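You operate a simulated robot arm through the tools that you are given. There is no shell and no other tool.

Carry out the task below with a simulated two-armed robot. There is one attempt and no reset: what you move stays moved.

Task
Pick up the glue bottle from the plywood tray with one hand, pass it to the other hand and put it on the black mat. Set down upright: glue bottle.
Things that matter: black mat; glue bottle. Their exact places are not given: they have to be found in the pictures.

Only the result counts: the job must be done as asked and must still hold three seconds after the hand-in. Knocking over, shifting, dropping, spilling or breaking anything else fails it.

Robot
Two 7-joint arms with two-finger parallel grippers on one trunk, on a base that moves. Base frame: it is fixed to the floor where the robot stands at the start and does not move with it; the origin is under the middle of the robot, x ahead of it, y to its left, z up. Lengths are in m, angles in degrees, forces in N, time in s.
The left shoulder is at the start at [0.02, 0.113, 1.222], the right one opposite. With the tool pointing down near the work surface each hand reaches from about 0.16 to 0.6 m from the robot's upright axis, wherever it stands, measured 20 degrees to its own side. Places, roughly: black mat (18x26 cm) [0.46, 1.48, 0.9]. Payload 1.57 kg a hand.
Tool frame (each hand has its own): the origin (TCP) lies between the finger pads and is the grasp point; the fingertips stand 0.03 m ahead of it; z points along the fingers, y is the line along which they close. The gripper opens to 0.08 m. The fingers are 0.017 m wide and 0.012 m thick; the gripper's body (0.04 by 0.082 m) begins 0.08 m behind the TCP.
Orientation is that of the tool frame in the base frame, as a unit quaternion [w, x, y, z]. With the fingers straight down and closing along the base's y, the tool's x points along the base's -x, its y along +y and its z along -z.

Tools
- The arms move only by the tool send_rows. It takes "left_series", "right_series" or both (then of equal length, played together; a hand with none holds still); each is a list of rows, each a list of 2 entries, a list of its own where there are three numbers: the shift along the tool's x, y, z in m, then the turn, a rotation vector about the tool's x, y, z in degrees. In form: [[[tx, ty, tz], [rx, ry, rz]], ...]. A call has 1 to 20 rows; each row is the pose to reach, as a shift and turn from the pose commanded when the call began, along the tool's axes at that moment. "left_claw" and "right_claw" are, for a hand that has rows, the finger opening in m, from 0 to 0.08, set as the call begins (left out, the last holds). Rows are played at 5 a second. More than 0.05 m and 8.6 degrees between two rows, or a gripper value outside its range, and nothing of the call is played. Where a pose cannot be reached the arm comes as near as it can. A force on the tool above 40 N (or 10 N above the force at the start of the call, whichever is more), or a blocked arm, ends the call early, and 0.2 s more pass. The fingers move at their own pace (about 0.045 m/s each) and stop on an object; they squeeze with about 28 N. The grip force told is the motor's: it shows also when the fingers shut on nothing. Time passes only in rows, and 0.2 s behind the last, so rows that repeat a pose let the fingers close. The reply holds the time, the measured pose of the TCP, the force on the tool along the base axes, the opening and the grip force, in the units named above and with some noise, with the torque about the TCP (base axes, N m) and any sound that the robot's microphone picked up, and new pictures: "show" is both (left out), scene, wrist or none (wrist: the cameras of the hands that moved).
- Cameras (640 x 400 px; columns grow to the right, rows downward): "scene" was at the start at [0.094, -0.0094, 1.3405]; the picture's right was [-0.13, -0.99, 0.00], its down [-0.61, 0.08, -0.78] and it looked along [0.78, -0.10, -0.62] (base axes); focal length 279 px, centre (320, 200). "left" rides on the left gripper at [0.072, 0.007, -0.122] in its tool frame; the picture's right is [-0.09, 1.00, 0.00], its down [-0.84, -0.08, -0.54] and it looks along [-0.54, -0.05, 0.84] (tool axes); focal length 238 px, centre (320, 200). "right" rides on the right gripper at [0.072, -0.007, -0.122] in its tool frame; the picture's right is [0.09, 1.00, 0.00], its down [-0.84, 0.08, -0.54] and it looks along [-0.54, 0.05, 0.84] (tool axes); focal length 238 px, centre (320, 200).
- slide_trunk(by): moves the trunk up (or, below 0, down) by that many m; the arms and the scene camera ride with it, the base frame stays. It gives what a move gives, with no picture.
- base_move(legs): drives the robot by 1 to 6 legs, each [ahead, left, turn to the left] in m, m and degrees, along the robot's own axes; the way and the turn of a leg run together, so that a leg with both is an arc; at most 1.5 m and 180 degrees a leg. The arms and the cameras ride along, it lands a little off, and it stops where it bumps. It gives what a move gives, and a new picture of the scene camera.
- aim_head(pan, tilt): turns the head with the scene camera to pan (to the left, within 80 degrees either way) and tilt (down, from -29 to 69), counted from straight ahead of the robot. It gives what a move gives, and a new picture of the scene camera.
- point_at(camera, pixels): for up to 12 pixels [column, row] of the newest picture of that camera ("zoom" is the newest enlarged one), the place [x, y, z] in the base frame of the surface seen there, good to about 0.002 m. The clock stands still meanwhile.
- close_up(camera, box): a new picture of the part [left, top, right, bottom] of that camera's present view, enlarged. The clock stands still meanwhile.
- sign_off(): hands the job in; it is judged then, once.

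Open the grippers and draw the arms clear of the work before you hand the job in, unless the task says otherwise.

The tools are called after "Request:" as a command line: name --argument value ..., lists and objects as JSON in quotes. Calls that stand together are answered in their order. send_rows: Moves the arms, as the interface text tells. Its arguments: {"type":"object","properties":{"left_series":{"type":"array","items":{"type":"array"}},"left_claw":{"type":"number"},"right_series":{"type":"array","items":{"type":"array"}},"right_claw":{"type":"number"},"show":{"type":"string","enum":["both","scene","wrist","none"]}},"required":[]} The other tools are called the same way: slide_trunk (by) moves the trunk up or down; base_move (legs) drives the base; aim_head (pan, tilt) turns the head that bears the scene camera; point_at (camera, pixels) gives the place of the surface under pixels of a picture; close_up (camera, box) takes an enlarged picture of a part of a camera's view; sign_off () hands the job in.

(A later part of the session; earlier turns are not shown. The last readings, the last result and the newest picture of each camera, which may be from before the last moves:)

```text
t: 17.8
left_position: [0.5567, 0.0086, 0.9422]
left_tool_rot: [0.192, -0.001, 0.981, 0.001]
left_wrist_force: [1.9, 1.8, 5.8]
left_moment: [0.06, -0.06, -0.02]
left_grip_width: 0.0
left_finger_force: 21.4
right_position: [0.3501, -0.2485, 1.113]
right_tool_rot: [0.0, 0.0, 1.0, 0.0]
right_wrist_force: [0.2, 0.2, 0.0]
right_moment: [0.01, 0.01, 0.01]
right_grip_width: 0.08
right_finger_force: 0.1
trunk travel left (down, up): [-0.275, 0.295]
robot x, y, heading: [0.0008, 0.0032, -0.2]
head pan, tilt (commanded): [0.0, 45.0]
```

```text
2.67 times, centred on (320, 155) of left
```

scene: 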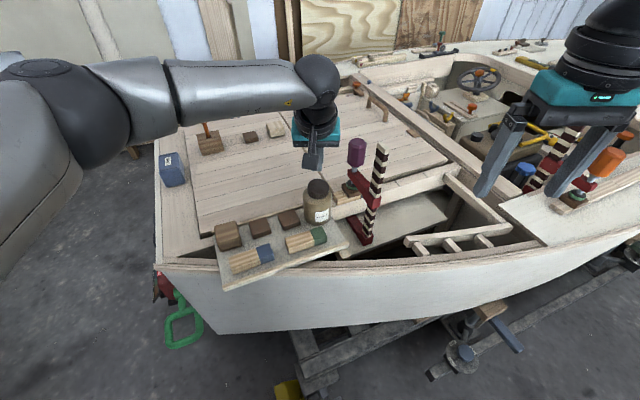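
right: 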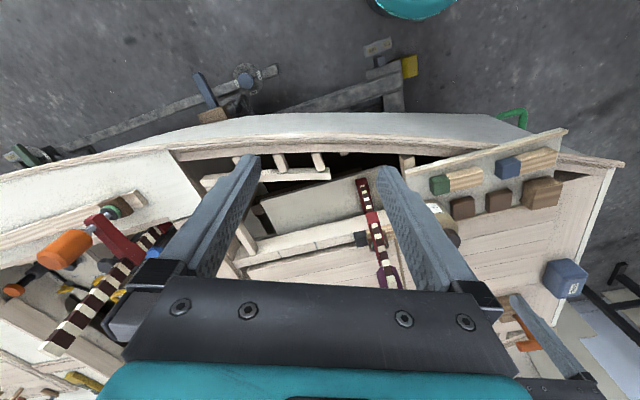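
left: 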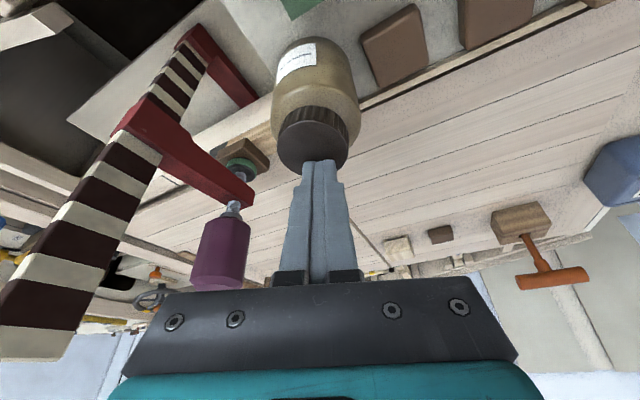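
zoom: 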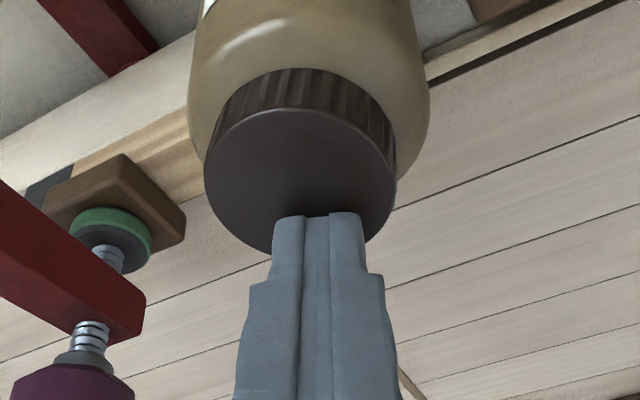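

The fingertips touch the high side of the cap with 6 N. I'll press about 1.5 mm more and watch force and tilt.

Request:
send_rows --left_series '[[[0.0002, 0, 0.0005], [0, 0, 0]], [[0.0004, 0, 0.0009], [0, 0, 0]], [[0.0006, 0, 0.0014], [0, 0, 0]], [[0.0006, 0, 0.0014], [0, 0, 0]]]' --left_claw 0.0 --show "wrist"

Request:
close_up --camera "left" --box '[260, 80, 380, 230]'

Request:
point_at --camera "zoom" --pixels '[[290, 115], [290, 150], [290, 190], [220, 160], [250, 160], [330, 165], [370, 165], [240, 220], [290, 95]]'

```text
t: 18.8
left_position: [0.5576, 0.0066, 0.9405]
left_tool_rot: [0.194, -0.001, 0.981, -0.001]
left_wrist_force: [0.4, 3.1, 20.0]
left_moment: [0.17, -0.08, -0.04]
left_grip_width: 0.0001
left_finger_force: 21.1
right_position: [0.3479, -0.2477, 1.114]
right_tool_rot: [0.001, 0.0, 1.0, 0.0]
right_wrist_force: [0.2, -0.4, -0.4]
right_moment: [-0.04, 0.0, 0.04]
right_grip_width: 0.0801
right_finger_force: 0.1
trunk travel left (down, up): [-0.275, 0.295]
robot x, y, heading: [0.0005, -0.0017, -0.1]
head pan, tilt (commanded): [0.0, 45.0]
```

left: 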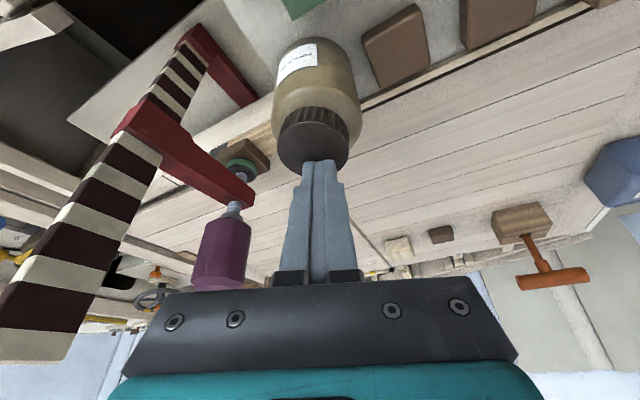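

```text
2.67 times, centred on (320, 155) of left
```

zoom: 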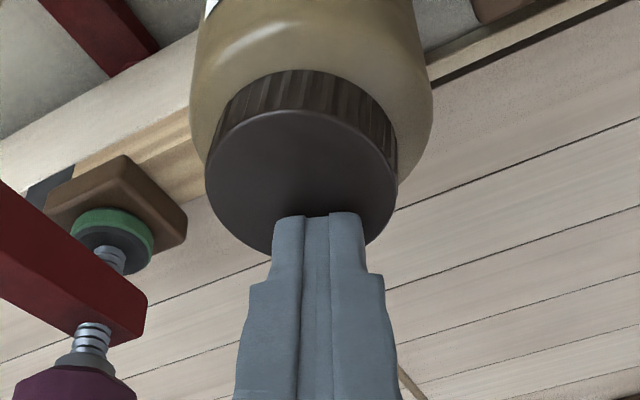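

```text
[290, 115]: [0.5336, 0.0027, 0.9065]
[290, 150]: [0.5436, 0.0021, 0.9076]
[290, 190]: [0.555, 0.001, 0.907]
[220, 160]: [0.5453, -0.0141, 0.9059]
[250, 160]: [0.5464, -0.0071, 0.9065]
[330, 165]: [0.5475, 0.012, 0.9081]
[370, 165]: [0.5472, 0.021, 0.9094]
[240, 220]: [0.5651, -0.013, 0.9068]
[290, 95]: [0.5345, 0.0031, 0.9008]
```

The force rose to 20 N and the cap is nearly level in x, with about 5° left in y. I'll lift off and see how it rests.

Request:
send_rows --left_series '[[[-0.002, 0, -0.005], [0, 0, 0]], [[-0.01, 0, -0.024], [0, 0, 0]], [[-0.019, 0, -0.047], [0, 0, 0]], [[-0.019, 0, -0.047], [0, 0, 0]]]' --left_claw 0.0 --show "wrist"

Request:
close_up --camera "scene" --box '[295, 170, 345, 230]'

Request:
close_up --camera "left" --box '[260, 40, 380, 190]'

Request:
point_at --camera "zoom" --pixels '[[300, 265], [300, 230], [300, 200], [300, 160], [240, 235], [270, 235], [330, 235], [360, 235], [240, 200], [360, 205], [300, 120]]'

```text
t: 19.8
left_position: [0.5572, 0.0087, 0.9902]
left_tool_rot: [0.19, 0.0, 0.982, 0.0]
left_wrist_force: [0.4, -0.1, -0.5]
left_moment: [0.0, 0.0, -0.03]
left_grip_width: 0.0002
left_finger_force: 20.9
right_position: [0.3492, -0.2491, 1.1121]
right_tool_rot: [0.0, 0.001, 1.0, 0.0]
right_wrist_force: [0.0, 0.0, -0.5]
right_moment: [0.03, 0.0, 0.0]
right_grip_width: 0.08
right_finger_force: 0.0
trunk travel left (down, up): [-0.275, 0.295]
robot x, y, heading: [0.0038, -0.0036, 0.1]
head pan, tilt (commanded): [0.0, 45.0]
```

left: 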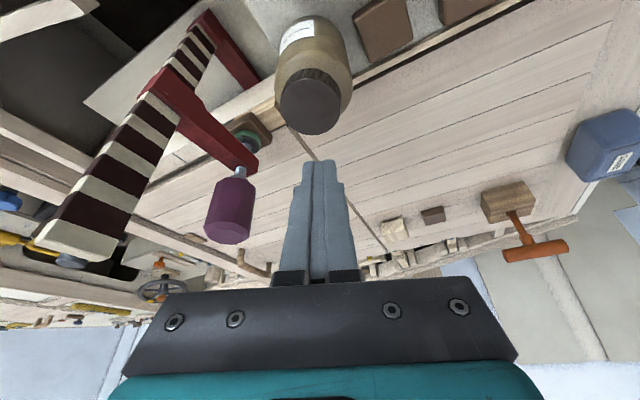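

```text
6.67 times, centred on (320, 200) of scene
```

zoom: 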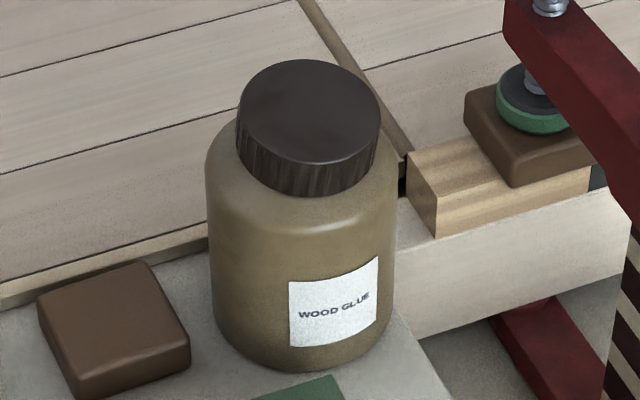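

```text
2.67 times, centred on (320, 115) of left
```

zoom: 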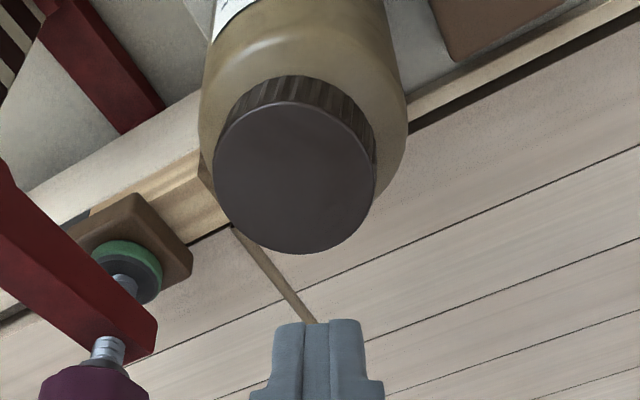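

```text
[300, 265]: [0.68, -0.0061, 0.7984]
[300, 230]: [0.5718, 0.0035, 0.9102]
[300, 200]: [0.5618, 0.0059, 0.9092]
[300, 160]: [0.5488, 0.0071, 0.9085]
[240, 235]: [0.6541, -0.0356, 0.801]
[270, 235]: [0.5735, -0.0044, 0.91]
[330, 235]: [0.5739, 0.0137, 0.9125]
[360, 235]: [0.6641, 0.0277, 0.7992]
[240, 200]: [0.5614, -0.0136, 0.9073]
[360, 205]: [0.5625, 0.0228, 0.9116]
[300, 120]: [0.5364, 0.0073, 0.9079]
```

The cap stays loosely seated with a slight lean, so from here the jar will be held only by its body and moved gently and upright. I'll open the left hand and tilt it a further 8° for reach, still above the jar.

Request:
send_rows --left_series '[[[0, 0, 0], [0, -4, 0]], [[0, 0, 0], [0, -8, 0]], [[0, 0, 0], [0, -8, 0]], [[0, 0, 0], [0, -8, 0]], [[0, 0, 0], [0, -8, 0]], [[0, 0, 0], [0, -8, 0]]]' --left_claw 0.08 --show "wrist"

Request:
close_up --camera "scene" --box '[280, 150, 360, 230]'

```text
t: 21.2
left_position: [0.5577, 0.0074, 0.9898]
left_tool_rot: [0.259, 0.0, 0.966, 0.0]
left_wrist_force: [0.1, -0.2, 0.9]
left_moment: [0.02, 0.0, -0.01]
left_grip_width: 0.0799
left_finger_force: 0.0
right_position: [0.3495, -0.2502, 1.1116]
right_tool_rot: [0.0, 0.0, 1.0, 0.0]
right_wrist_force: [-0.2, -0.4, -0.1]
right_moment: [-0.03, 0.0, 0.01]
right_grip_width: 0.08
right_finger_force: 0.1
trunk travel left (down, up): [-0.275, 0.295]
robot x, y, heading: [-0.003, 0.0012, -0.1]
head pan, tilt (commanded): [0.0, 45.0]
```

left: 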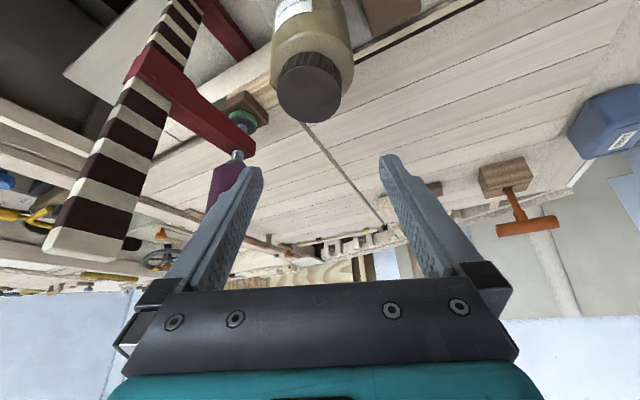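

```text
5.00 times, centred on (320, 190) of scene
```

zoom: 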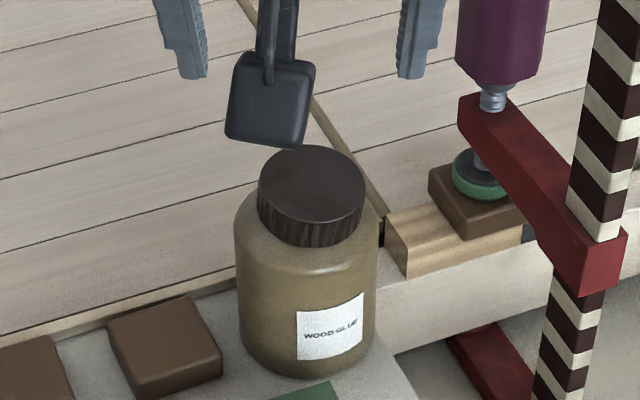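

The open hand is above the jar. I'll check the heights of the wood block and the brown block beside the jar, and the body edges, before descending.

Request:
point_at --camera "zoom" --pixels '[[400, 222], [386, 235], [395, 255], [440, 195], [215, 330], [200, 310], [218, 350], [307, 300], [307, 340], [240, 290], [373, 290], [383, 215]]'

```text
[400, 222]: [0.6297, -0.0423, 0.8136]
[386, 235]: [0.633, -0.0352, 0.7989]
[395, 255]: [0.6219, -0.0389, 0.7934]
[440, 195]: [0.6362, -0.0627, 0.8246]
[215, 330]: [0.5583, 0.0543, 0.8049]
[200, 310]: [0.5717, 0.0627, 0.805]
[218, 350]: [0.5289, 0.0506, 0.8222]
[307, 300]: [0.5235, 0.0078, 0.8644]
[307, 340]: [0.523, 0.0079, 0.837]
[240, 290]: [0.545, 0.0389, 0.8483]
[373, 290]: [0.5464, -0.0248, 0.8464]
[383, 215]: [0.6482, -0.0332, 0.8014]
```

The body axis is at about [0.557, 0.007], 0.068 m wide, and the neighbouring blocks stay below z 0.825. I'll go down to z 0.93 first, straddling the cap, and check the reach and centring.

Request:
send_rows --left_series '[[[0.0088, -0.0007, 0.0122], [0, 0, 0]], [[0.0176, -0.0007, 0.0245], [0, 0, 0]], [[0.0264, -0.0007, 0.0367], [0, 0, 0]], [[0.0352, -0.0007, 0.049], [0, 0, 0]], [[0.0352, -0.0007, 0.049], [0, 0, 0]], [[0.0352, -0.0007, 0.049], [0, 0, 0]]]' --left_claw 0.08 --show "wrist"

Request:
close_up --camera "left" --box '[220, 60, 420, 220]'

Request:
close_up --camera "scene" --box '[280, 150, 360, 230]'

```text
t: 22.6
left_position: [0.5507, 0.0057, 0.9286]
left_tool_rot: [0.259, 0.001, 0.966, 0.0]
left_wrist_force: [-0.1, 0.4, 0.2]
left_moment: [-0.01, -0.02, -0.02]
left_grip_width: 0.0799
left_finger_force: 0.1
right_position: [0.3499, -0.2477, 1.1123]
right_tool_rot: [0.0, 0.0, 1.0, 0.0]
right_wrist_force: [-0.9, 0.0, 0.9]
right_moment: [-0.04, 0.02, -0.01]
right_grip_width: 0.0797
right_finger_force: 0.0
trunk travel left (down, up): [-0.275, 0.295]
robot x, y, heading: [-0.0013, 0.0016, 0.1]
head pan, tilt (commanded): [0.0, 45.0]
```

left: 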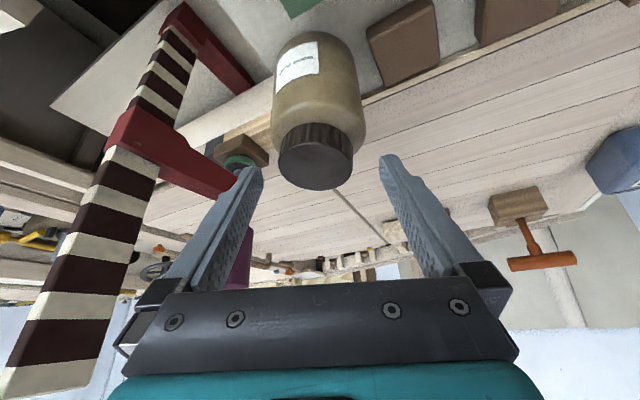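

```text
2.50 times, centred on (320, 140) of left
```

zoom: 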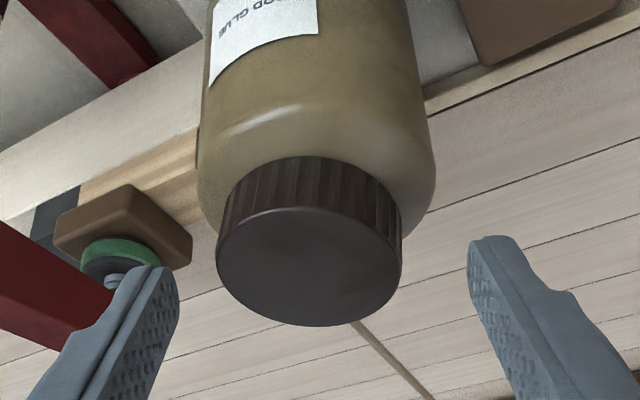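

```text
5.00 times, centred on (320, 190) of scene
```

zoom: 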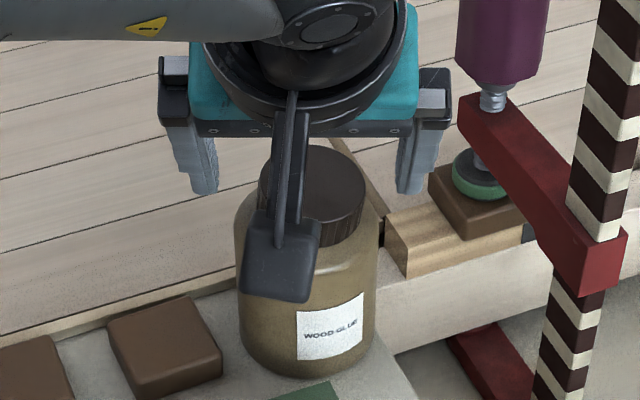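

Reach is fine at z 0.929. I'll verify the finger centring against the body with measured points from the left camera's view.

Request:
close_up --camera "left" --box '[220, 60, 420, 220]'

Request:
point_at --camera "zoom" --pixels '[[176, 290], [472, 265], [176, 300], [474, 280], [165, 275], [485, 245], [205, 170], [430, 160], [215, 120], [420, 110]]'

```text
2.50 times, centred on (320, 140) of left
```

zoom: 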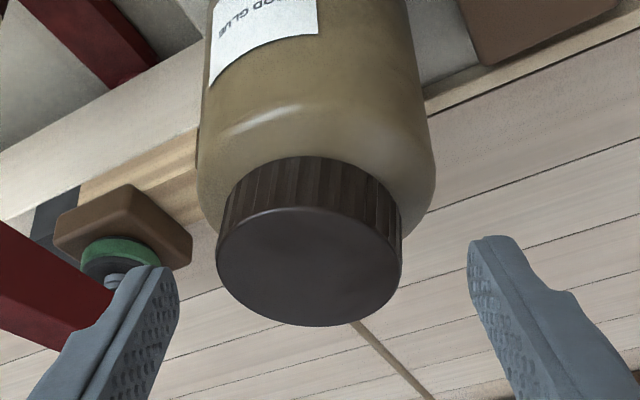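

```text
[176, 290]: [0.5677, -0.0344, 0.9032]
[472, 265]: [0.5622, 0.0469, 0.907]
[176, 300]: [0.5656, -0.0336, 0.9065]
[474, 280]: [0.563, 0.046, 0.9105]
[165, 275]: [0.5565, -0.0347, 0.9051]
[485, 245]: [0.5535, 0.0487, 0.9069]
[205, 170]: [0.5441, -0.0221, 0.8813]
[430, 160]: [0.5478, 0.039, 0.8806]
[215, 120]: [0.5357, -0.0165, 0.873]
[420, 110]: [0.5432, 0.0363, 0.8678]
```

Finger inner faces are at y −0.034 and +0.046, about 1 mm off the body's centre line. I'll correct that and lower slowly straight down to z 0.861.

Request:
send_rows --left_series '[[[0.004, 0.0012, 0.0069], [0, 0, 0]], [[0.009, 0.0012, 0.0156], [0, 0, 0]], [[0.014, 0.0012, 0.0242], [0, 0, 0]], [[0.019, 0.0012, 0.0329], [0, 0, 0]], [[0.024, 0.0012, 0.0416], [0, 0, 0]], [[0.029, 0.0012, 0.0502], [0, 0, 0]], [[0.034, 0.0012, 0.0589], [0, 0, 0]], [[0.034, 0.0012, 0.0589], [0, 0, 0]]]' --left_claw 0.08 --show "wrist"

Request:
close_up --camera "scene" --box '[280, 150, 360, 230]'

Request:
close_up --camera "left" --box '[220, 90, 420, 250]'

Request:
point_at --camera "zoom" --pixels '[[176, 220], [470, 200], [210, 200], [430, 190], [320, 190], [320, 270], [320, 330]]'

```text
t: 24.4
left_position: [0.5504, 0.0074, 0.8607]
left_tool_rot: [0.259, 0.0, 0.966, 0.001]
left_wrist_force: [-0.5, 0.3, 0.2]
left_moment: [-0.02, -0.02, 0.02]
left_grip_width: 0.0798
left_finger_force: 0.2
right_position: [0.3491, -0.2484, 1.1135]
right_tool_rot: [0.0, 0.0, 1.0, 0.0]
right_wrist_force: [-0.1, 0.4, 0.3]
right_moment: [-0.02, 0.0, -0.01]
right_grip_width: 0.0799
right_finger_force: 0.1
trunk travel left (down, up): [-0.275, 0.295]
robot x, y, heading: [-0.0018, -0.0004, -0.1]
head pan, tilt (commanded): [0.0, 45.0]
```

left: 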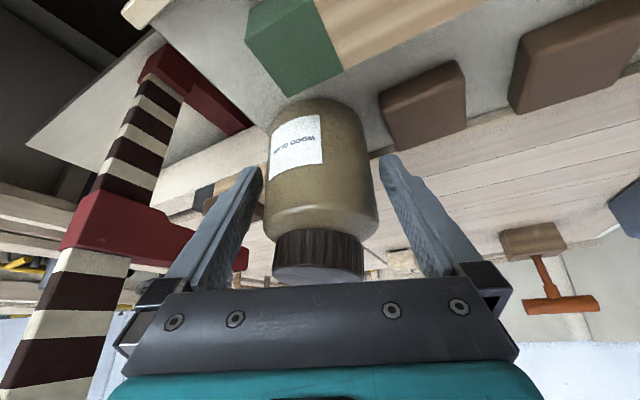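

```text
5.00 times, centred on (320, 190) of scene
```

zoom: 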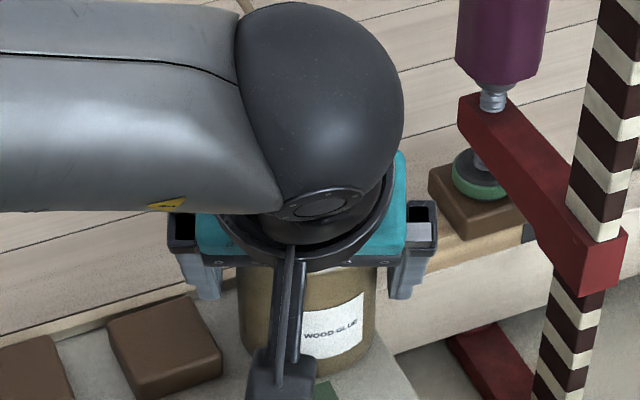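

```text
2.50 times, centred on (320, 170) of left
```

zoom: 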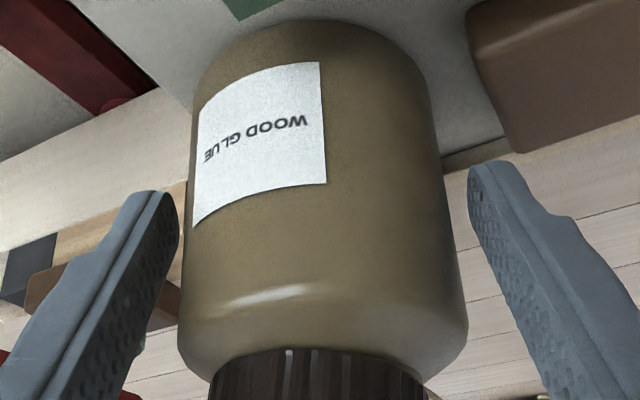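

```text
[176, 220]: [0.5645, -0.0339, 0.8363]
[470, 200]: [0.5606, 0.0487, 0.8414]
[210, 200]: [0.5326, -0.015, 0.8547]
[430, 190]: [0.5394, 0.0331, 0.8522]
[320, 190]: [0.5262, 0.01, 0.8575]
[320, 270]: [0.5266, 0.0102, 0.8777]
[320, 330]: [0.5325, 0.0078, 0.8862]
```

The fingers straddle the body at z 0.861 with no contact forces and a gap on both sides. I'll close the left gripper on the body.

Request:
send_rows --left_series '[[[0, 0, 0], [0, 0, 0]], [[0, 0, 0], [0, 0, 0]], [[0, 0, 0], [0, 0, 0]], [[0, 0, 0], [0, 0, 0]], [[0, 0, 0], [0, 0, 0]]]' --left_claw 0.05 --show "wrist"

Request:
close_up --camera "left" --box '[220, 90, 420, 290]'

```text
t: 25.6
left_position: [0.5493, 0.0081, 0.8609]
left_tool_rot: [0.259, 0.0, 0.966, 0.0]
left_wrist_force: [0.0, -1.6, -0.6]
left_moment: [-0.04, -0.06, -0.07]
left_grip_width: 0.0669
left_finger_force: 28.1
right_position: [0.3501, -0.2494, 1.1121]
right_tool_rot: [0.0, 0.0, 1.0, 0.0]
right_wrist_force: [0.7, -0.3, -0.1]
right_moment: [0.02, 0.01, -0.05]
right_grip_width: 0.08
right_finger_force: 0.0
trunk travel left (down, up): [-0.275, 0.295]
robot x, y, heading: [0.0009, -0.0015, 0.1]
head pan, tilt (commanded): [0.0, 45.0]
```

left: 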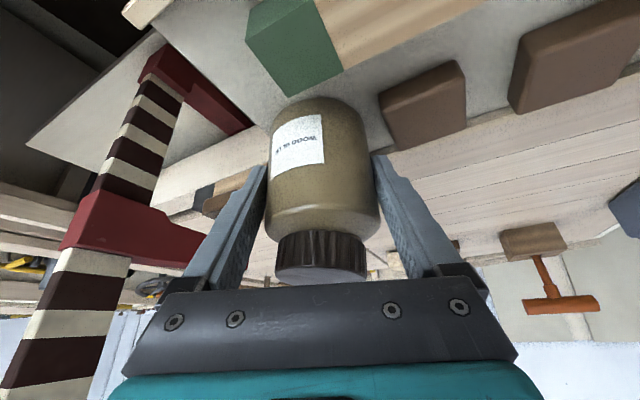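

```text
2.00 times, centred on (320, 190) of left
```

zoom: 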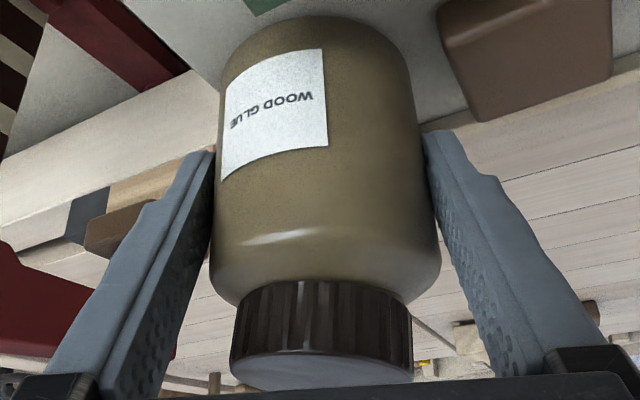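

The body is gripped at 0.067 m with 28 N and the cap still sits on top. I'll lift slowly straight up 5 cm and check.

Request:
send_rows --left_series '[[[-0.0015, 0, -0.0026], [0, 0, 0]], [[-0.004, 0, -0.0069], [0, 0, 0]], [[-0.008, 0, -0.0139], [0, 0, 0]], [[-0.0125, 0, -0.0217], [0, 0, 0]], [[-0.0175, 0, -0.0303], [0, 0, 0]], [[-0.022, 0, -0.0381], [0, 0, 0]], [[-0.025, 0, -0.0433], [0, 0, 0]], [[-0.025, 0, -0.0433], [0, 0, 0]]]' --left_claw 0.05 --show "both"

Request:
close_up --camera "left" --box '[220, 90, 420, 290]'

```text
t: 27.4
left_position: [0.5505, 0.0054, 0.9115]
left_tool_rot: [0.259, 0.0, 0.966, 0.0]
left_wrist_force: [-0.5, -0.5, -2.5]
left_moment: [0.03, 0.05, -0.02]
left_grip_width: 0.0671
left_finger_force: 28.0
right_position: [0.3501, -0.2488, 1.1116]
right_tool_rot: [-0.001, -0.001, 1.0, 0.0]
right_wrist_force: [0.1, -0.7, 0.4]
right_moment: [-0.01, -0.01, -0.01]
right_grip_width: 0.0799
right_finger_force: 0.1
trunk travel left (down, up): [-0.275, 0.295]
robot x, y, heading: [-0.0023, 0.0008, -0.1]
head pan, tilt (commanded): [0.0, 45.0]
```

scene: 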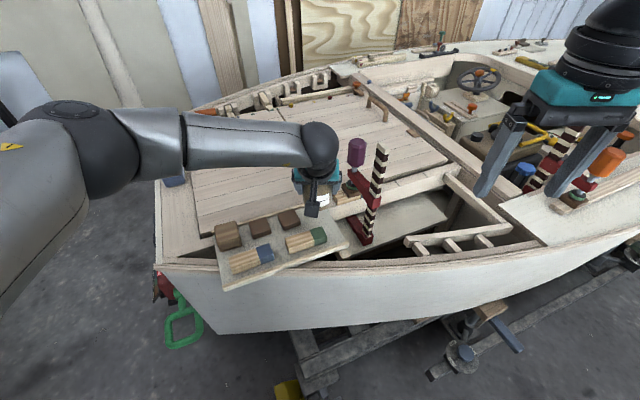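
left: 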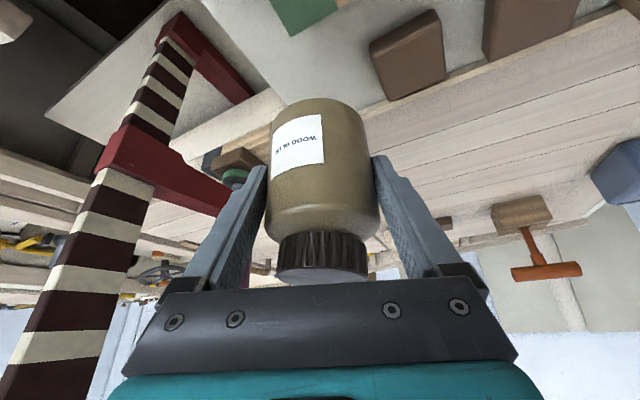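

```text
2.00 times, centred on (320, 190) of left
```

zoom: 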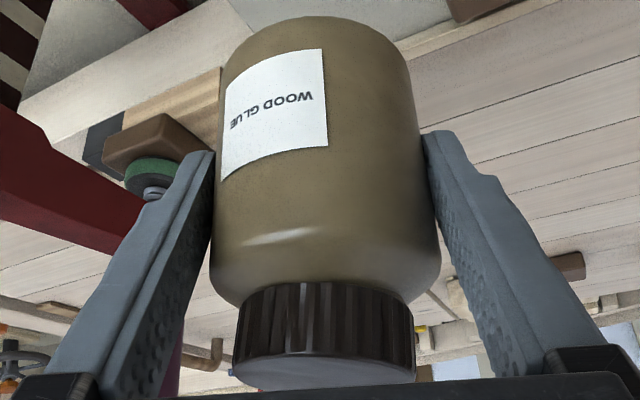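

The jar hangs level (about 2.5 N weight) with the cap on. I'll raise it another 13 cm and draw it back towards the robot, smoothly, for the handover.

Request:
send_rows --left_series '[[[-0.005, 0, -0.0087], [0, 0, 0]], [[-0.0125, 0, -0.0217], [0, 0, 0]], [[-0.0225, 0, -0.039], [0, 0, 0]], [[-0.0325, 0, -0.0563], [0, 0, 0]], [[-0.0425, 0, -0.0736], [0, 0, 0]], [[-0.0482, 0, -0.0934], [0, 0, 0]], [[-0.0427, 0, -0.1139], [0, 0, 0]], [[-0.0304, 0, -0.1326], [0, 0, 0]], [[-0.013, 0, -0.1426], [0, 0, 0]], [[0.0043, 0, -0.1526], [0, 0, 0]], [[0.0216, 0, -0.1626], [0, 0, 0]], [[0.0303, 0, -0.1676], [0, 0, 0]], [[0.0303, 0, -0.1676], [0, 0, 0]]]' --left_claw 0.05 --show "both"

Request:
close_up --camera "left" --box '[220, 90, 420, 290]'

```text
t: 30.2
left_position: [0.4397, 0.0079, 1.0424]
left_tool_rot: [0.259, 0.0, 0.966, 0.0]
left_wrist_force: [-0.5, -0.1, -2.9]
left_moment: [-0.03, 0.03, 0.01]
left_grip_width: 0.067
left_finger_force: 28.2
right_position: [0.3497, -0.2489, 1.1122]
right_tool_rot: [-0.001, 0.0, 1.0, -0.001]
right_wrist_force: [0.1, 0.4, 0.0]
right_moment: [0.0, -0.04, -0.01]
right_grip_width: 0.0799
right_finger_force: 0.1
trunk travel left (down, up): [-0.275, 0.295]
robot x, y, heading: [-0.0035, -0.0043, 0.1]
head pan, tilt (commanded): [0.0, 45.0]
```

scene: 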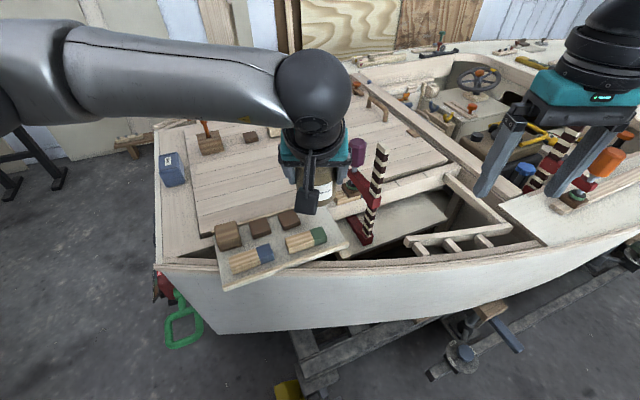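
left: 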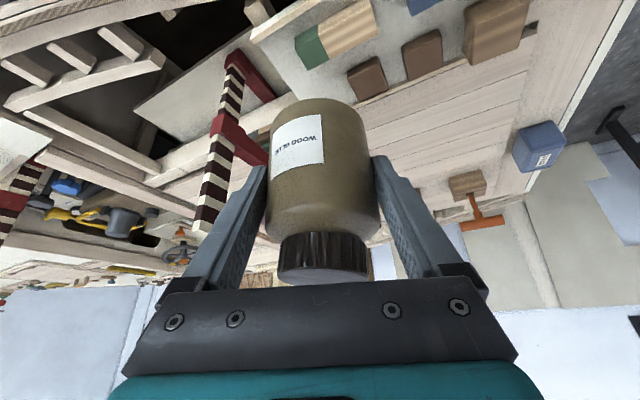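

```text
2.00 times, centred on (320, 190) of left
```

zoom: 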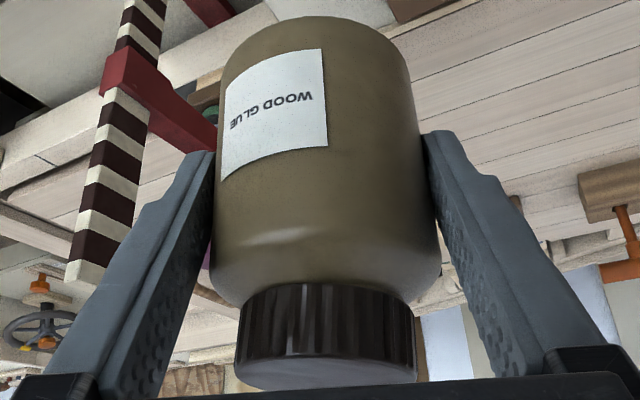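

The jar is steady at [0.446, 0.008], base z about 0.984. I'll turn the left hand 45° clockwise about the vertical, keeping the jar upright, so the right hand can come in along its closing line.

Request:
send_rows --left_series '[[[0, 0, 0], [2.0, 0, 3.46]], [[0, 0, 0], [5.0, 0, 8.66]], [[0, 0, 0], [8.5, 0, 14.72]], [[0, 0, 0], [12.0, 0, 20.78]], [[0, 0, 0], [15.5, 0, 26.84]], [[0, 0, 0], [19.0, 0, 32.9]], [[0, 0, 0], [21.5, 0, 37.2]], [[0, 0, 0], [22.5, 0, 38.97]], [[0, 0, 0], [22.5, 0, 38.97]]]' --left_claw 0.05 --show "both"

Request:
close_up --camera "left" --box '[220, 90, 420, 290]'

```text
t: 32.2
left_position: [0.4399, 0.0076, 1.0412]
left_tool_rot: [0.239, 0.37, 0.892, -0.099]
left_wrist_force: [0.0, 1.8, -3.7]
left_moment: [0.03, 0.0, -0.01]
left_grip_width: 0.0669
left_finger_force: 28.1
right_position: [0.3488, -0.2495, 1.1137]
right_tool_rot: [0.0, -0.001, 1.0, 0.001]
right_wrist_force: [0.0, -0.4, -0.6]
right_moment: [0.03, 0.02, 0.01]
right_grip_width: 0.0801
right_finger_force: 0.2
trunk travel left (down, up): [-0.275, 0.295]
robot x, y, heading: [0.001, -0.0015, 0.2]
head pan, tilt (commanded): [0.0, 45.0]
```

scene: 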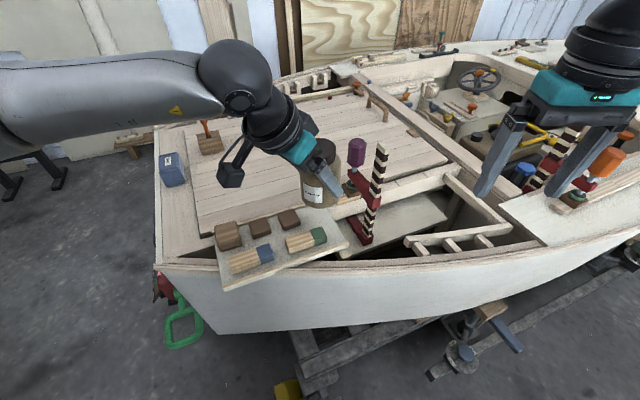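
left: 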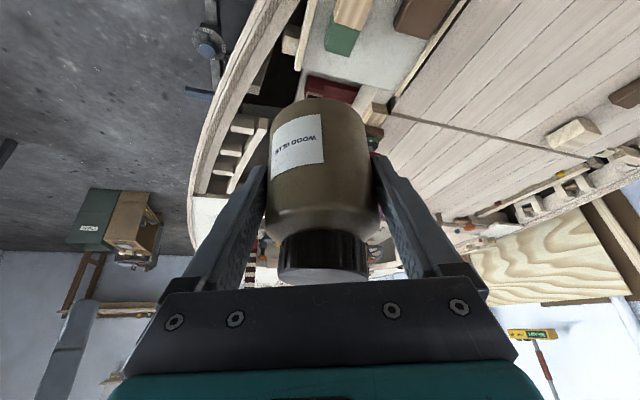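

```text
2.00 times, centred on (320, 190) of left
```

zoom: 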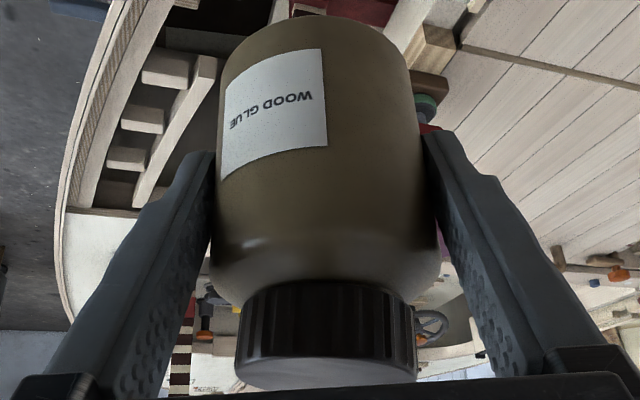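

Left now holds the jar with its closing line along azimuth 45°. The right hand will come in pointing azimuth 55° and 35° below horizontal, so I first yaw the right hand 55° in place.

Request:
send_rows --right_series '[[[0, 0, 0], [0, 0, -8]], [[0, 0, 0], [0, 0, -16]], [[0, 0, 0], [0, 0, -24]], [[0, 0, 0], [0, 0, -32]], [[0, 0, 0], [0, 0, -40]], [[0, 0, 0], [0, 0, -48]], [[0, 0, 0], [0, 0, -55]], [[0, 0, 0], [0, 0, -55]]]' --right_claw 0.08 --show "scene"

```text
t: 34.0
left_position: [0.4423, 0.01, 1.0396]
left_tool_rot: [0.239, 0.368, 0.893, -0.1]
left_wrist_force: [-0.4, 1.9, -2.7]
left_moment: [-0.04, 0.06, -0.06]
left_grip_width: 0.0671
left_finger_force: 27.7
right_position: [0.3631, -0.1935, 1.0783]
right_tool_rot: [-0.001, -0.45, 0.893, -0.017]
right_wrist_force: [-0.1, -0.2, -0.2]
right_moment: [-0.05, 0.1, 0.03]
right_grip_width: 0.0798
right_finger_force: 0.0
right hand out of reach, approached as far as the arm can: row 6, 7, 8
trunk travel left (down, up): [-0.275, 0.295]
robot x, y, heading: [-0.0012, 0.0002, -0.3]
head pan, tilt (commanded): [0.0, 45.0]
```

scene: 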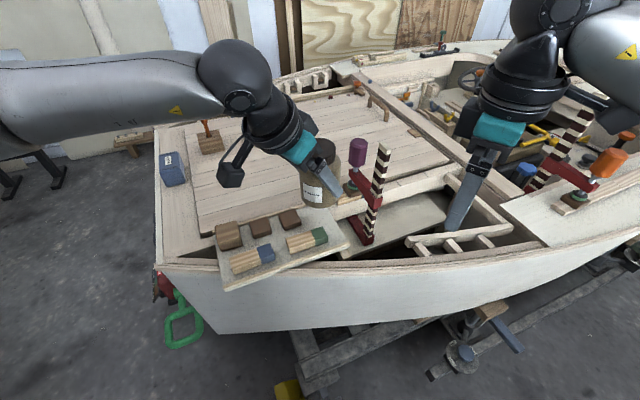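

The right wrist met a joint limit near 53° of yaw and drifted. I'll back the yaw off to about 45° and rise a bit, then pitch the hand forward.

Request:
send_rows --right_series '[[[-0.001, -0.004, -0.013], [0, 0, 2.5]], [[-0.0025, -0.009, -0.026], [0, 0, 5]], [[-0.004, -0.013, -0.039], [0, 0, 7.5]], [[-0.005, -0.0176, -0.052], [0, 0, 8.5]], [[-0.005, -0.0176, -0.052], [0, 0, 8.5]]]' --right_claw 0.08 --show "none"

```text
t: 35.2
left_position: [0.4399, 0.0057, 1.0405]
left_tool_rot: [0.239, 0.37, 0.892, -0.099]
left_wrist_force: [0.0, -0.1, -3.0]
left_moment: [0.01, -0.01, 0.01]
left_grip_width: 0.0671
left_finger_force: 27.8
right_position: [0.3781, -0.2022, 1.1314]
right_tool_rot: [0.0, -0.395, 0.919, 0.0]
right_wrist_force: [-1.1, -0.1, -0.5]
right_moment: [0.0, 0.02, -0.02]
right_grip_width: 0.08
right_finger_force: 0.1
right hand out of reach, approached as far as the arm can: row 1
trunk travel left (down, up): [-0.275, 0.295]
robot x, y, heading: [0.0027, -0.0017, -0.1]
head pan, tilt (commanded): [0.0, 45.0]
```

The right hand is at yaw 46° and back within reach. Now I pitch it forward 55° about its own y axis in place.

Request:
send_rows --right_series '[[[0, 0, 0], [0, -8, 0]], [[0, 0, 0], [0, -16, 0]], [[0, 0, 0], [0, -24, 0]], [[0, 0, 0], [0, -32, 0]], [[0, 0, 0], [0, -40, 0]], [[0, 0, 0], [0, -48, 0]], [[0, 0, 0], [0, -55, 0]], [[0, 0, 0], [0, -55, 0]]]' --right_claw 0.08 --show "both"

```text
t: 37.0
left_position: [0.4407, 0.0064, 1.0399]
left_tool_rot: [0.239, 0.37, 0.892, -0.101]
left_wrist_force: [0.9, 0.4, -2.8]
left_moment: [-0.01, 0.02, 0.01]
left_grip_width: 0.0667
left_finger_force: 28.4
right_position: [0.3734, -0.1546, 1.1367]
right_tool_rot: [0.418, -0.351, 0.819, 0.177]
right_wrist_force: [0.2, 0.5, -0.7]
right_moment: [-0.02, 0.01, -0.03]
right_grip_width: 0.0799
right_finger_force: 0.0
right hand out of reach, approached as far as the arm can: row 3, 4, 5, 6, 7, 8
trunk travel left (down, up): [-0.275, 0.295]
robot x, y, heading: [-0.0028, -0.002, 0.2]
head pan, tilt (commanded): [0.0, 45.0]
```

scene: 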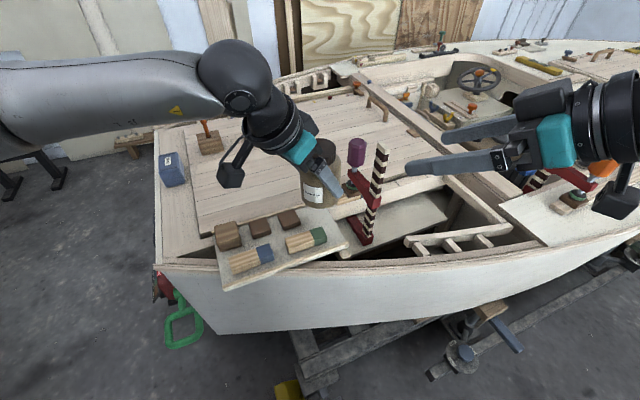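
right: 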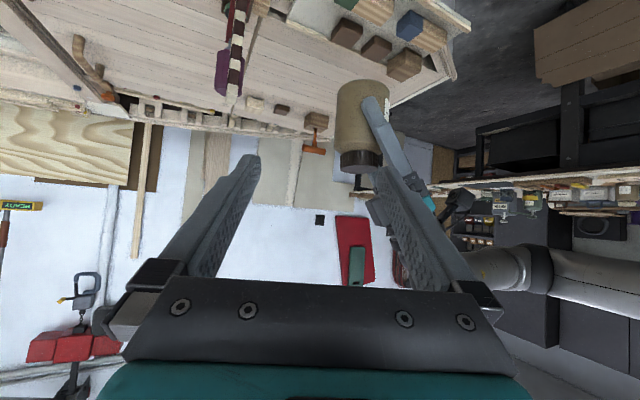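

The orientation is reached (pointing azimuth 46°, 36° down), and the right camera sees the jar at (362,115). I'll measure the jar's present place from the scene and right cameras.

Request:
close_up --camera "scene" --box '[270, 110, 390, 230]'

Request:
point_at --camera "zoom" --pixels '[[240, 300], [200, 330], [170, 300], [230, 370], [290, 250], [410, 150], [290, 130], [180, 260], [250, 350]]'

Request:
close_up --camera "right" --box '[290, 50, 490, 230]'

Request:
point_at --camera "zoom" --pixels '[[230, 150], [190, 150], [300, 150], [230, 110], [230, 200], [230, 260], [180, 120], [290, 100], [240, 300], [310, 180]]'

```text
3.33 times, centred on (330, 170) of scene
```

zoom: 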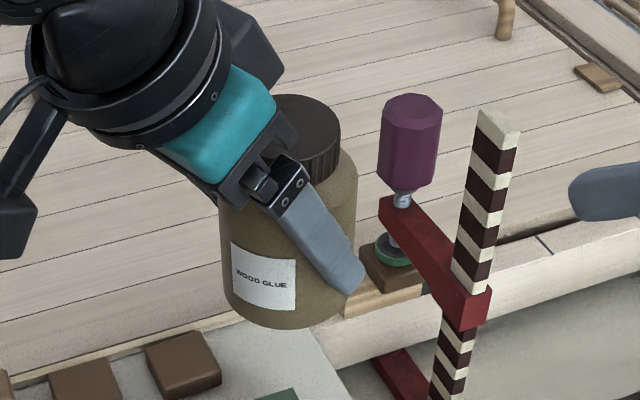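

```text
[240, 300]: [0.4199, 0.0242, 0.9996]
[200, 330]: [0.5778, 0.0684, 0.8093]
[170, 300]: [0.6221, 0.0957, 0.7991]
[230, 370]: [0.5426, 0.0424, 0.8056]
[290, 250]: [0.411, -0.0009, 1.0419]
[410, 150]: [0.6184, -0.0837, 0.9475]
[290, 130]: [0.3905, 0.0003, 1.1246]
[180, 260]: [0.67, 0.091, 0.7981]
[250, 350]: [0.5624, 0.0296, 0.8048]
```

```text
2.22 times, centred on (390, 140) of right
```

zoom: 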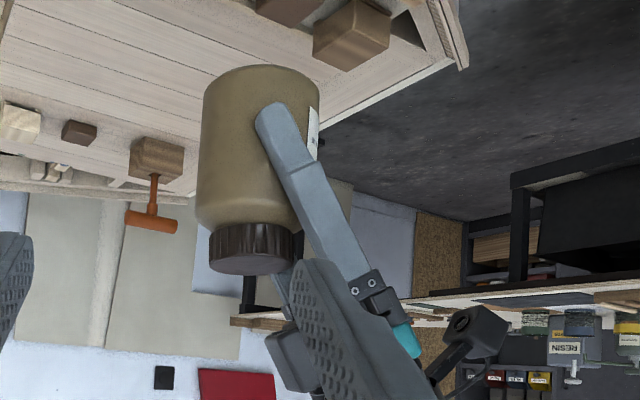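

```text
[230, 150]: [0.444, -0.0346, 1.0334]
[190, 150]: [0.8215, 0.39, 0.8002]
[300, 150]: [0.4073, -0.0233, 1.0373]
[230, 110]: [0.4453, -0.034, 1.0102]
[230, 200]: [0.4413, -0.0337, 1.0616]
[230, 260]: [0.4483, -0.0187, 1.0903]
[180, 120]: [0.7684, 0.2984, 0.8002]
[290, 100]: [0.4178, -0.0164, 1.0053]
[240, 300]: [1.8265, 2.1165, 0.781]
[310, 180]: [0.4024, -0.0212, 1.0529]
```

Fitting the points gives the jar axis at about [0.445, 0.001] with base z about 0.984. I'll bring the right hand to a point 11 cm back along its approach line, flattening its pitch by 5°.

Request:
send_rows --right_series '[[[0.0031, 0.0113, 0.0147], [0, -1, 0]], [[0.0062, 0.0227, 0.0294], [0, -2, 0]], [[0.0093, 0.034, 0.0441], [0, -3, 0]], [[0.0124, 0.0454, 0.0588], [0, -4, 0]], [[0.0155, 0.0567, 0.0735], [0, -5, 0]], [[0.0155, 0.0567, 0.0735], [0, -5, 0]], [[0.0155, 0.0567, 0.0735], [0, -5, 0]]]' --right_claw 0.08 --show "both"

```text
t: 38.6
left_position: [0.4381, 0.0067, 1.0408]
left_tool_rot: [0.24, 0.369, 0.892, -0.099]
left_wrist_force: [-0.4, -0.2, -3.4]
left_moment: [0.02, 0.01, 0.03]
left_grip_width: 0.067
left_finger_force: 28.0
right_position: [0.3676, -0.0768, 1.0803]
right_tool_rot: [0.459, -0.343, 0.795, 0.199]
right_wrist_force: [1.4, 0.1, 0.2]
right_moment: [-0.01, -0.01, 0.0]
right_grip_width: 0.0799
right_finger_force: 0.0
right hand out of reach, approached as far as the arm can: row 5, 6, 7
trunk travel left (down, up): [-0.275, 0.295]
robot x, y, heading: [0.0019, -0.0003, -0.0]
head pan, tilt (commanded): [0.0, 45.0]
```

scene: 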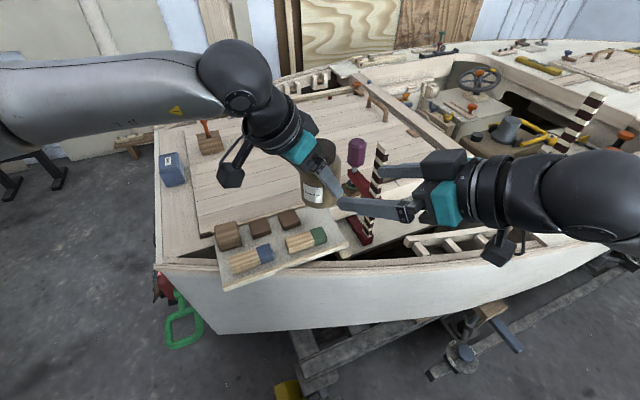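
right: 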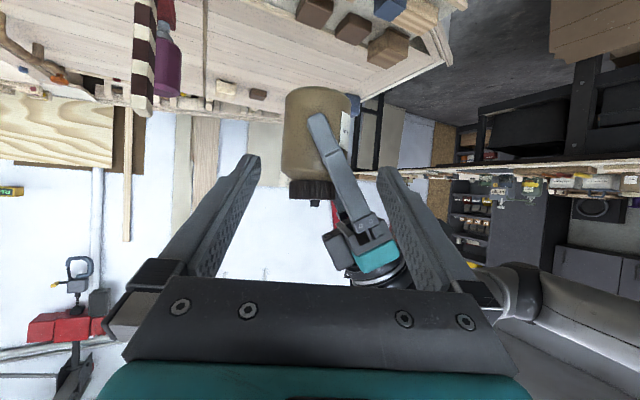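

The right hand sits at the pre-grasp point with the jar at (317,130) centred between its fingertips at (250,160) and (385,170). I'll zoom in and measure the alignment.

Request:
close_up --camera "right" --box '[230, 70, 410, 230]'

Request:
point_at --camera "zoom" --pixels '[[200, 150], [230, 150], [270, 150], [300, 150], [270, 110], [400, 120], [270, 200], [240, 230], [270, 75], [60, 280], [545, 310], [350, 250]]'

```text
2.50 times, centred on (320, 150) of right
```

zoom: 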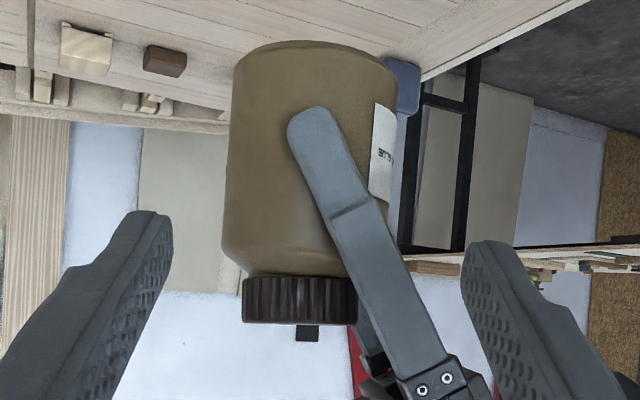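

```text
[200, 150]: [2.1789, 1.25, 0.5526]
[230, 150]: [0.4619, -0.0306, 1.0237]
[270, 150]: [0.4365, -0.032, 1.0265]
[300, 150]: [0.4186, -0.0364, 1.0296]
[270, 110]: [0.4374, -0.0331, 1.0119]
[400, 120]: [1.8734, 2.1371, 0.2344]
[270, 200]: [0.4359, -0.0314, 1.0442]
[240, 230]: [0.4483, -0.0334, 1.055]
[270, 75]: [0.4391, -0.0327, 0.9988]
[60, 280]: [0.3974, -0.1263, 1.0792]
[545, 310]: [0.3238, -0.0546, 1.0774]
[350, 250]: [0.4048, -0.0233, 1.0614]
```

The jar axis refines to [0.4455, 0.0005]. I'll measure both inner finger pads of the right hand to be sure of the lateral centring.

Request:
point_at --camera "zoom" --pixels '[[160, 250], [150, 280], [165, 235], [472, 285], [480, 310], [467, 268], [130, 300], [500, 330]]'

```text
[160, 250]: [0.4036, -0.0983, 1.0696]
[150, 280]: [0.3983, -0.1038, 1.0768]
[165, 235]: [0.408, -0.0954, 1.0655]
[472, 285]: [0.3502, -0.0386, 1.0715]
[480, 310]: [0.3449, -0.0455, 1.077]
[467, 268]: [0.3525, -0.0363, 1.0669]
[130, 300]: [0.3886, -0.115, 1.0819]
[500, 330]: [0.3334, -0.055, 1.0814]
```

The right fingers' midline is 2.5 mm off the jar axis, so I'll shift laterally and advance 6.5 cm along the approach line, then look again.

Request:
send_rows --right_series '[[[0.001, -0.0027, 0.0], [0, 0, 0]], [[0.002, -0.0027, 0.015], [0, 0, 0]], [[0.0027, -0.0027, 0.03], [0, 0, 0]], [[0.0027, -0.0027, 0.045], [0, 0, 0]], [[0.0027, -0.0027, 0.058], [0, 0, 0]], [[0.0027, -0.0027, 0.065], [0, 0, 0]], [[0.0027, -0.0027, 0.065], [0, 0, 0]]]' --right_claw 0.08 --show "both"

Request:
close_up --camera "right" --box '[220, 70, 420, 250]'

Request:
close_up --camera "scene" --box '[270, 110, 450, 230]'

```text
t: 40.2
left_position: [0.4388, 0.0062, 1.0402]
left_tool_rot: [0.239, 0.37, 0.893, -0.099]
left_wrist_force: [-0.3, 0.6, -3.4]
left_moment: [0.02, 0.01, 0.0]
left_grip_width: 0.0666
left_finger_force: 27.9
right_position: [0.4101, -0.0406, 1.0461]
right_tool_rot: [0.459, -0.342, 0.796, 0.197]
right_wrist_force: [0.4, -0.2, -0.2]
right_moment: [0.01, -0.01, 0.01]
right_grip_width: 0.08
right_finger_force: 0.1
trunk travel left (down, up): [-0.275, 0.295]
robot x, y, heading: [-0.0004, -0.0016, -0.2]
head pan, tilt (commanded): [0.0, 45.0]
```

scene: 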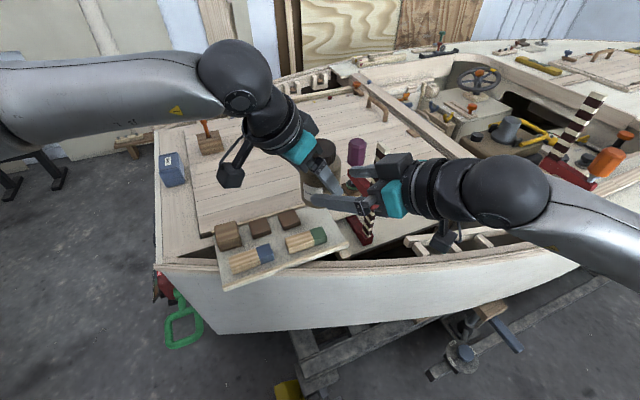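
right: 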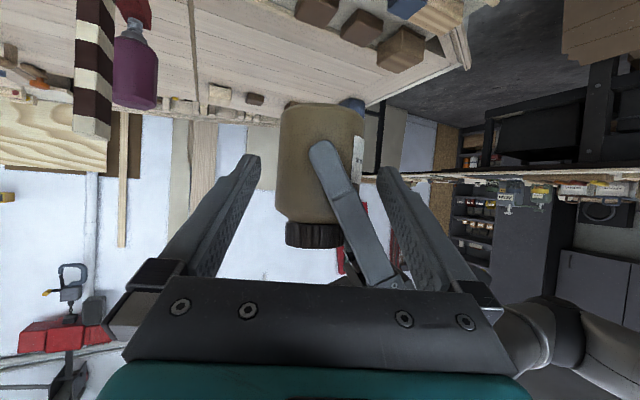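

```text
2.22 times, centred on (320, 160) of right
```

zoom: 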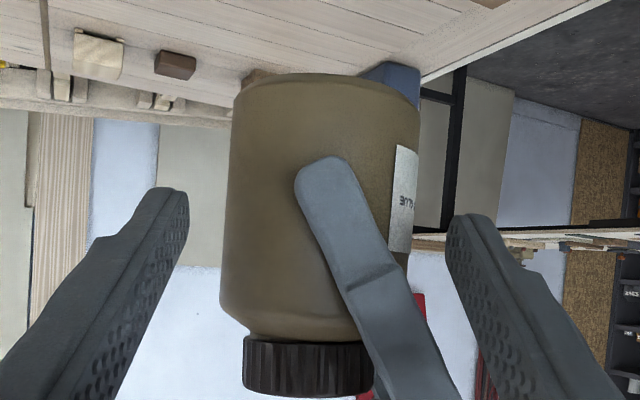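

```text
3.33 times, centred on (360, 170) of scene
```

zoom: 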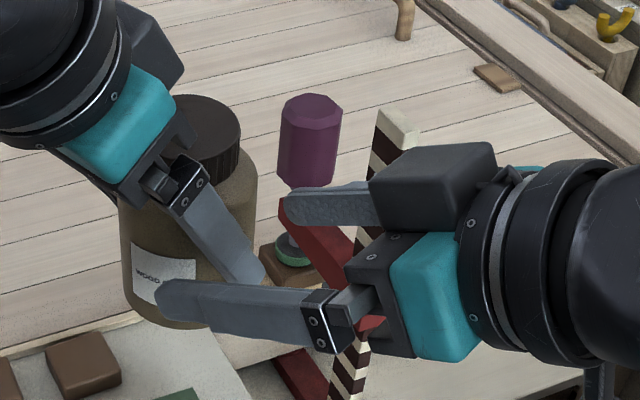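

Both hands are close and clear so far. A dark box sits on the upper side of the right palm near zoom (430,185); I'll measure it and the left hand's knuckle before going further.

Request:
point_at --camera "zoom" --pixels '[[378, 200], [372, 178], [388, 230], [440, 165], [490, 150], [350, 205], [330, 335], [205, 180], [185, 160], [200, 200], [160, 60], [180, 30]]'

```text
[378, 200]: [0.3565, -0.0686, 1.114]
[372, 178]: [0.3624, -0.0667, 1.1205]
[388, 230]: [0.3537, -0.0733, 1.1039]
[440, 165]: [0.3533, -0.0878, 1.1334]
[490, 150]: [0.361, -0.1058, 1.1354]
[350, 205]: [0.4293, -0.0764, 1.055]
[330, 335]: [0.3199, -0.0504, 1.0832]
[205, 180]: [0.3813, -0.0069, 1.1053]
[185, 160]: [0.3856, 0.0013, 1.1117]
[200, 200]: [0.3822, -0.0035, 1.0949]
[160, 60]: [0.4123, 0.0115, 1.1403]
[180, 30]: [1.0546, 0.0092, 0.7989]
```

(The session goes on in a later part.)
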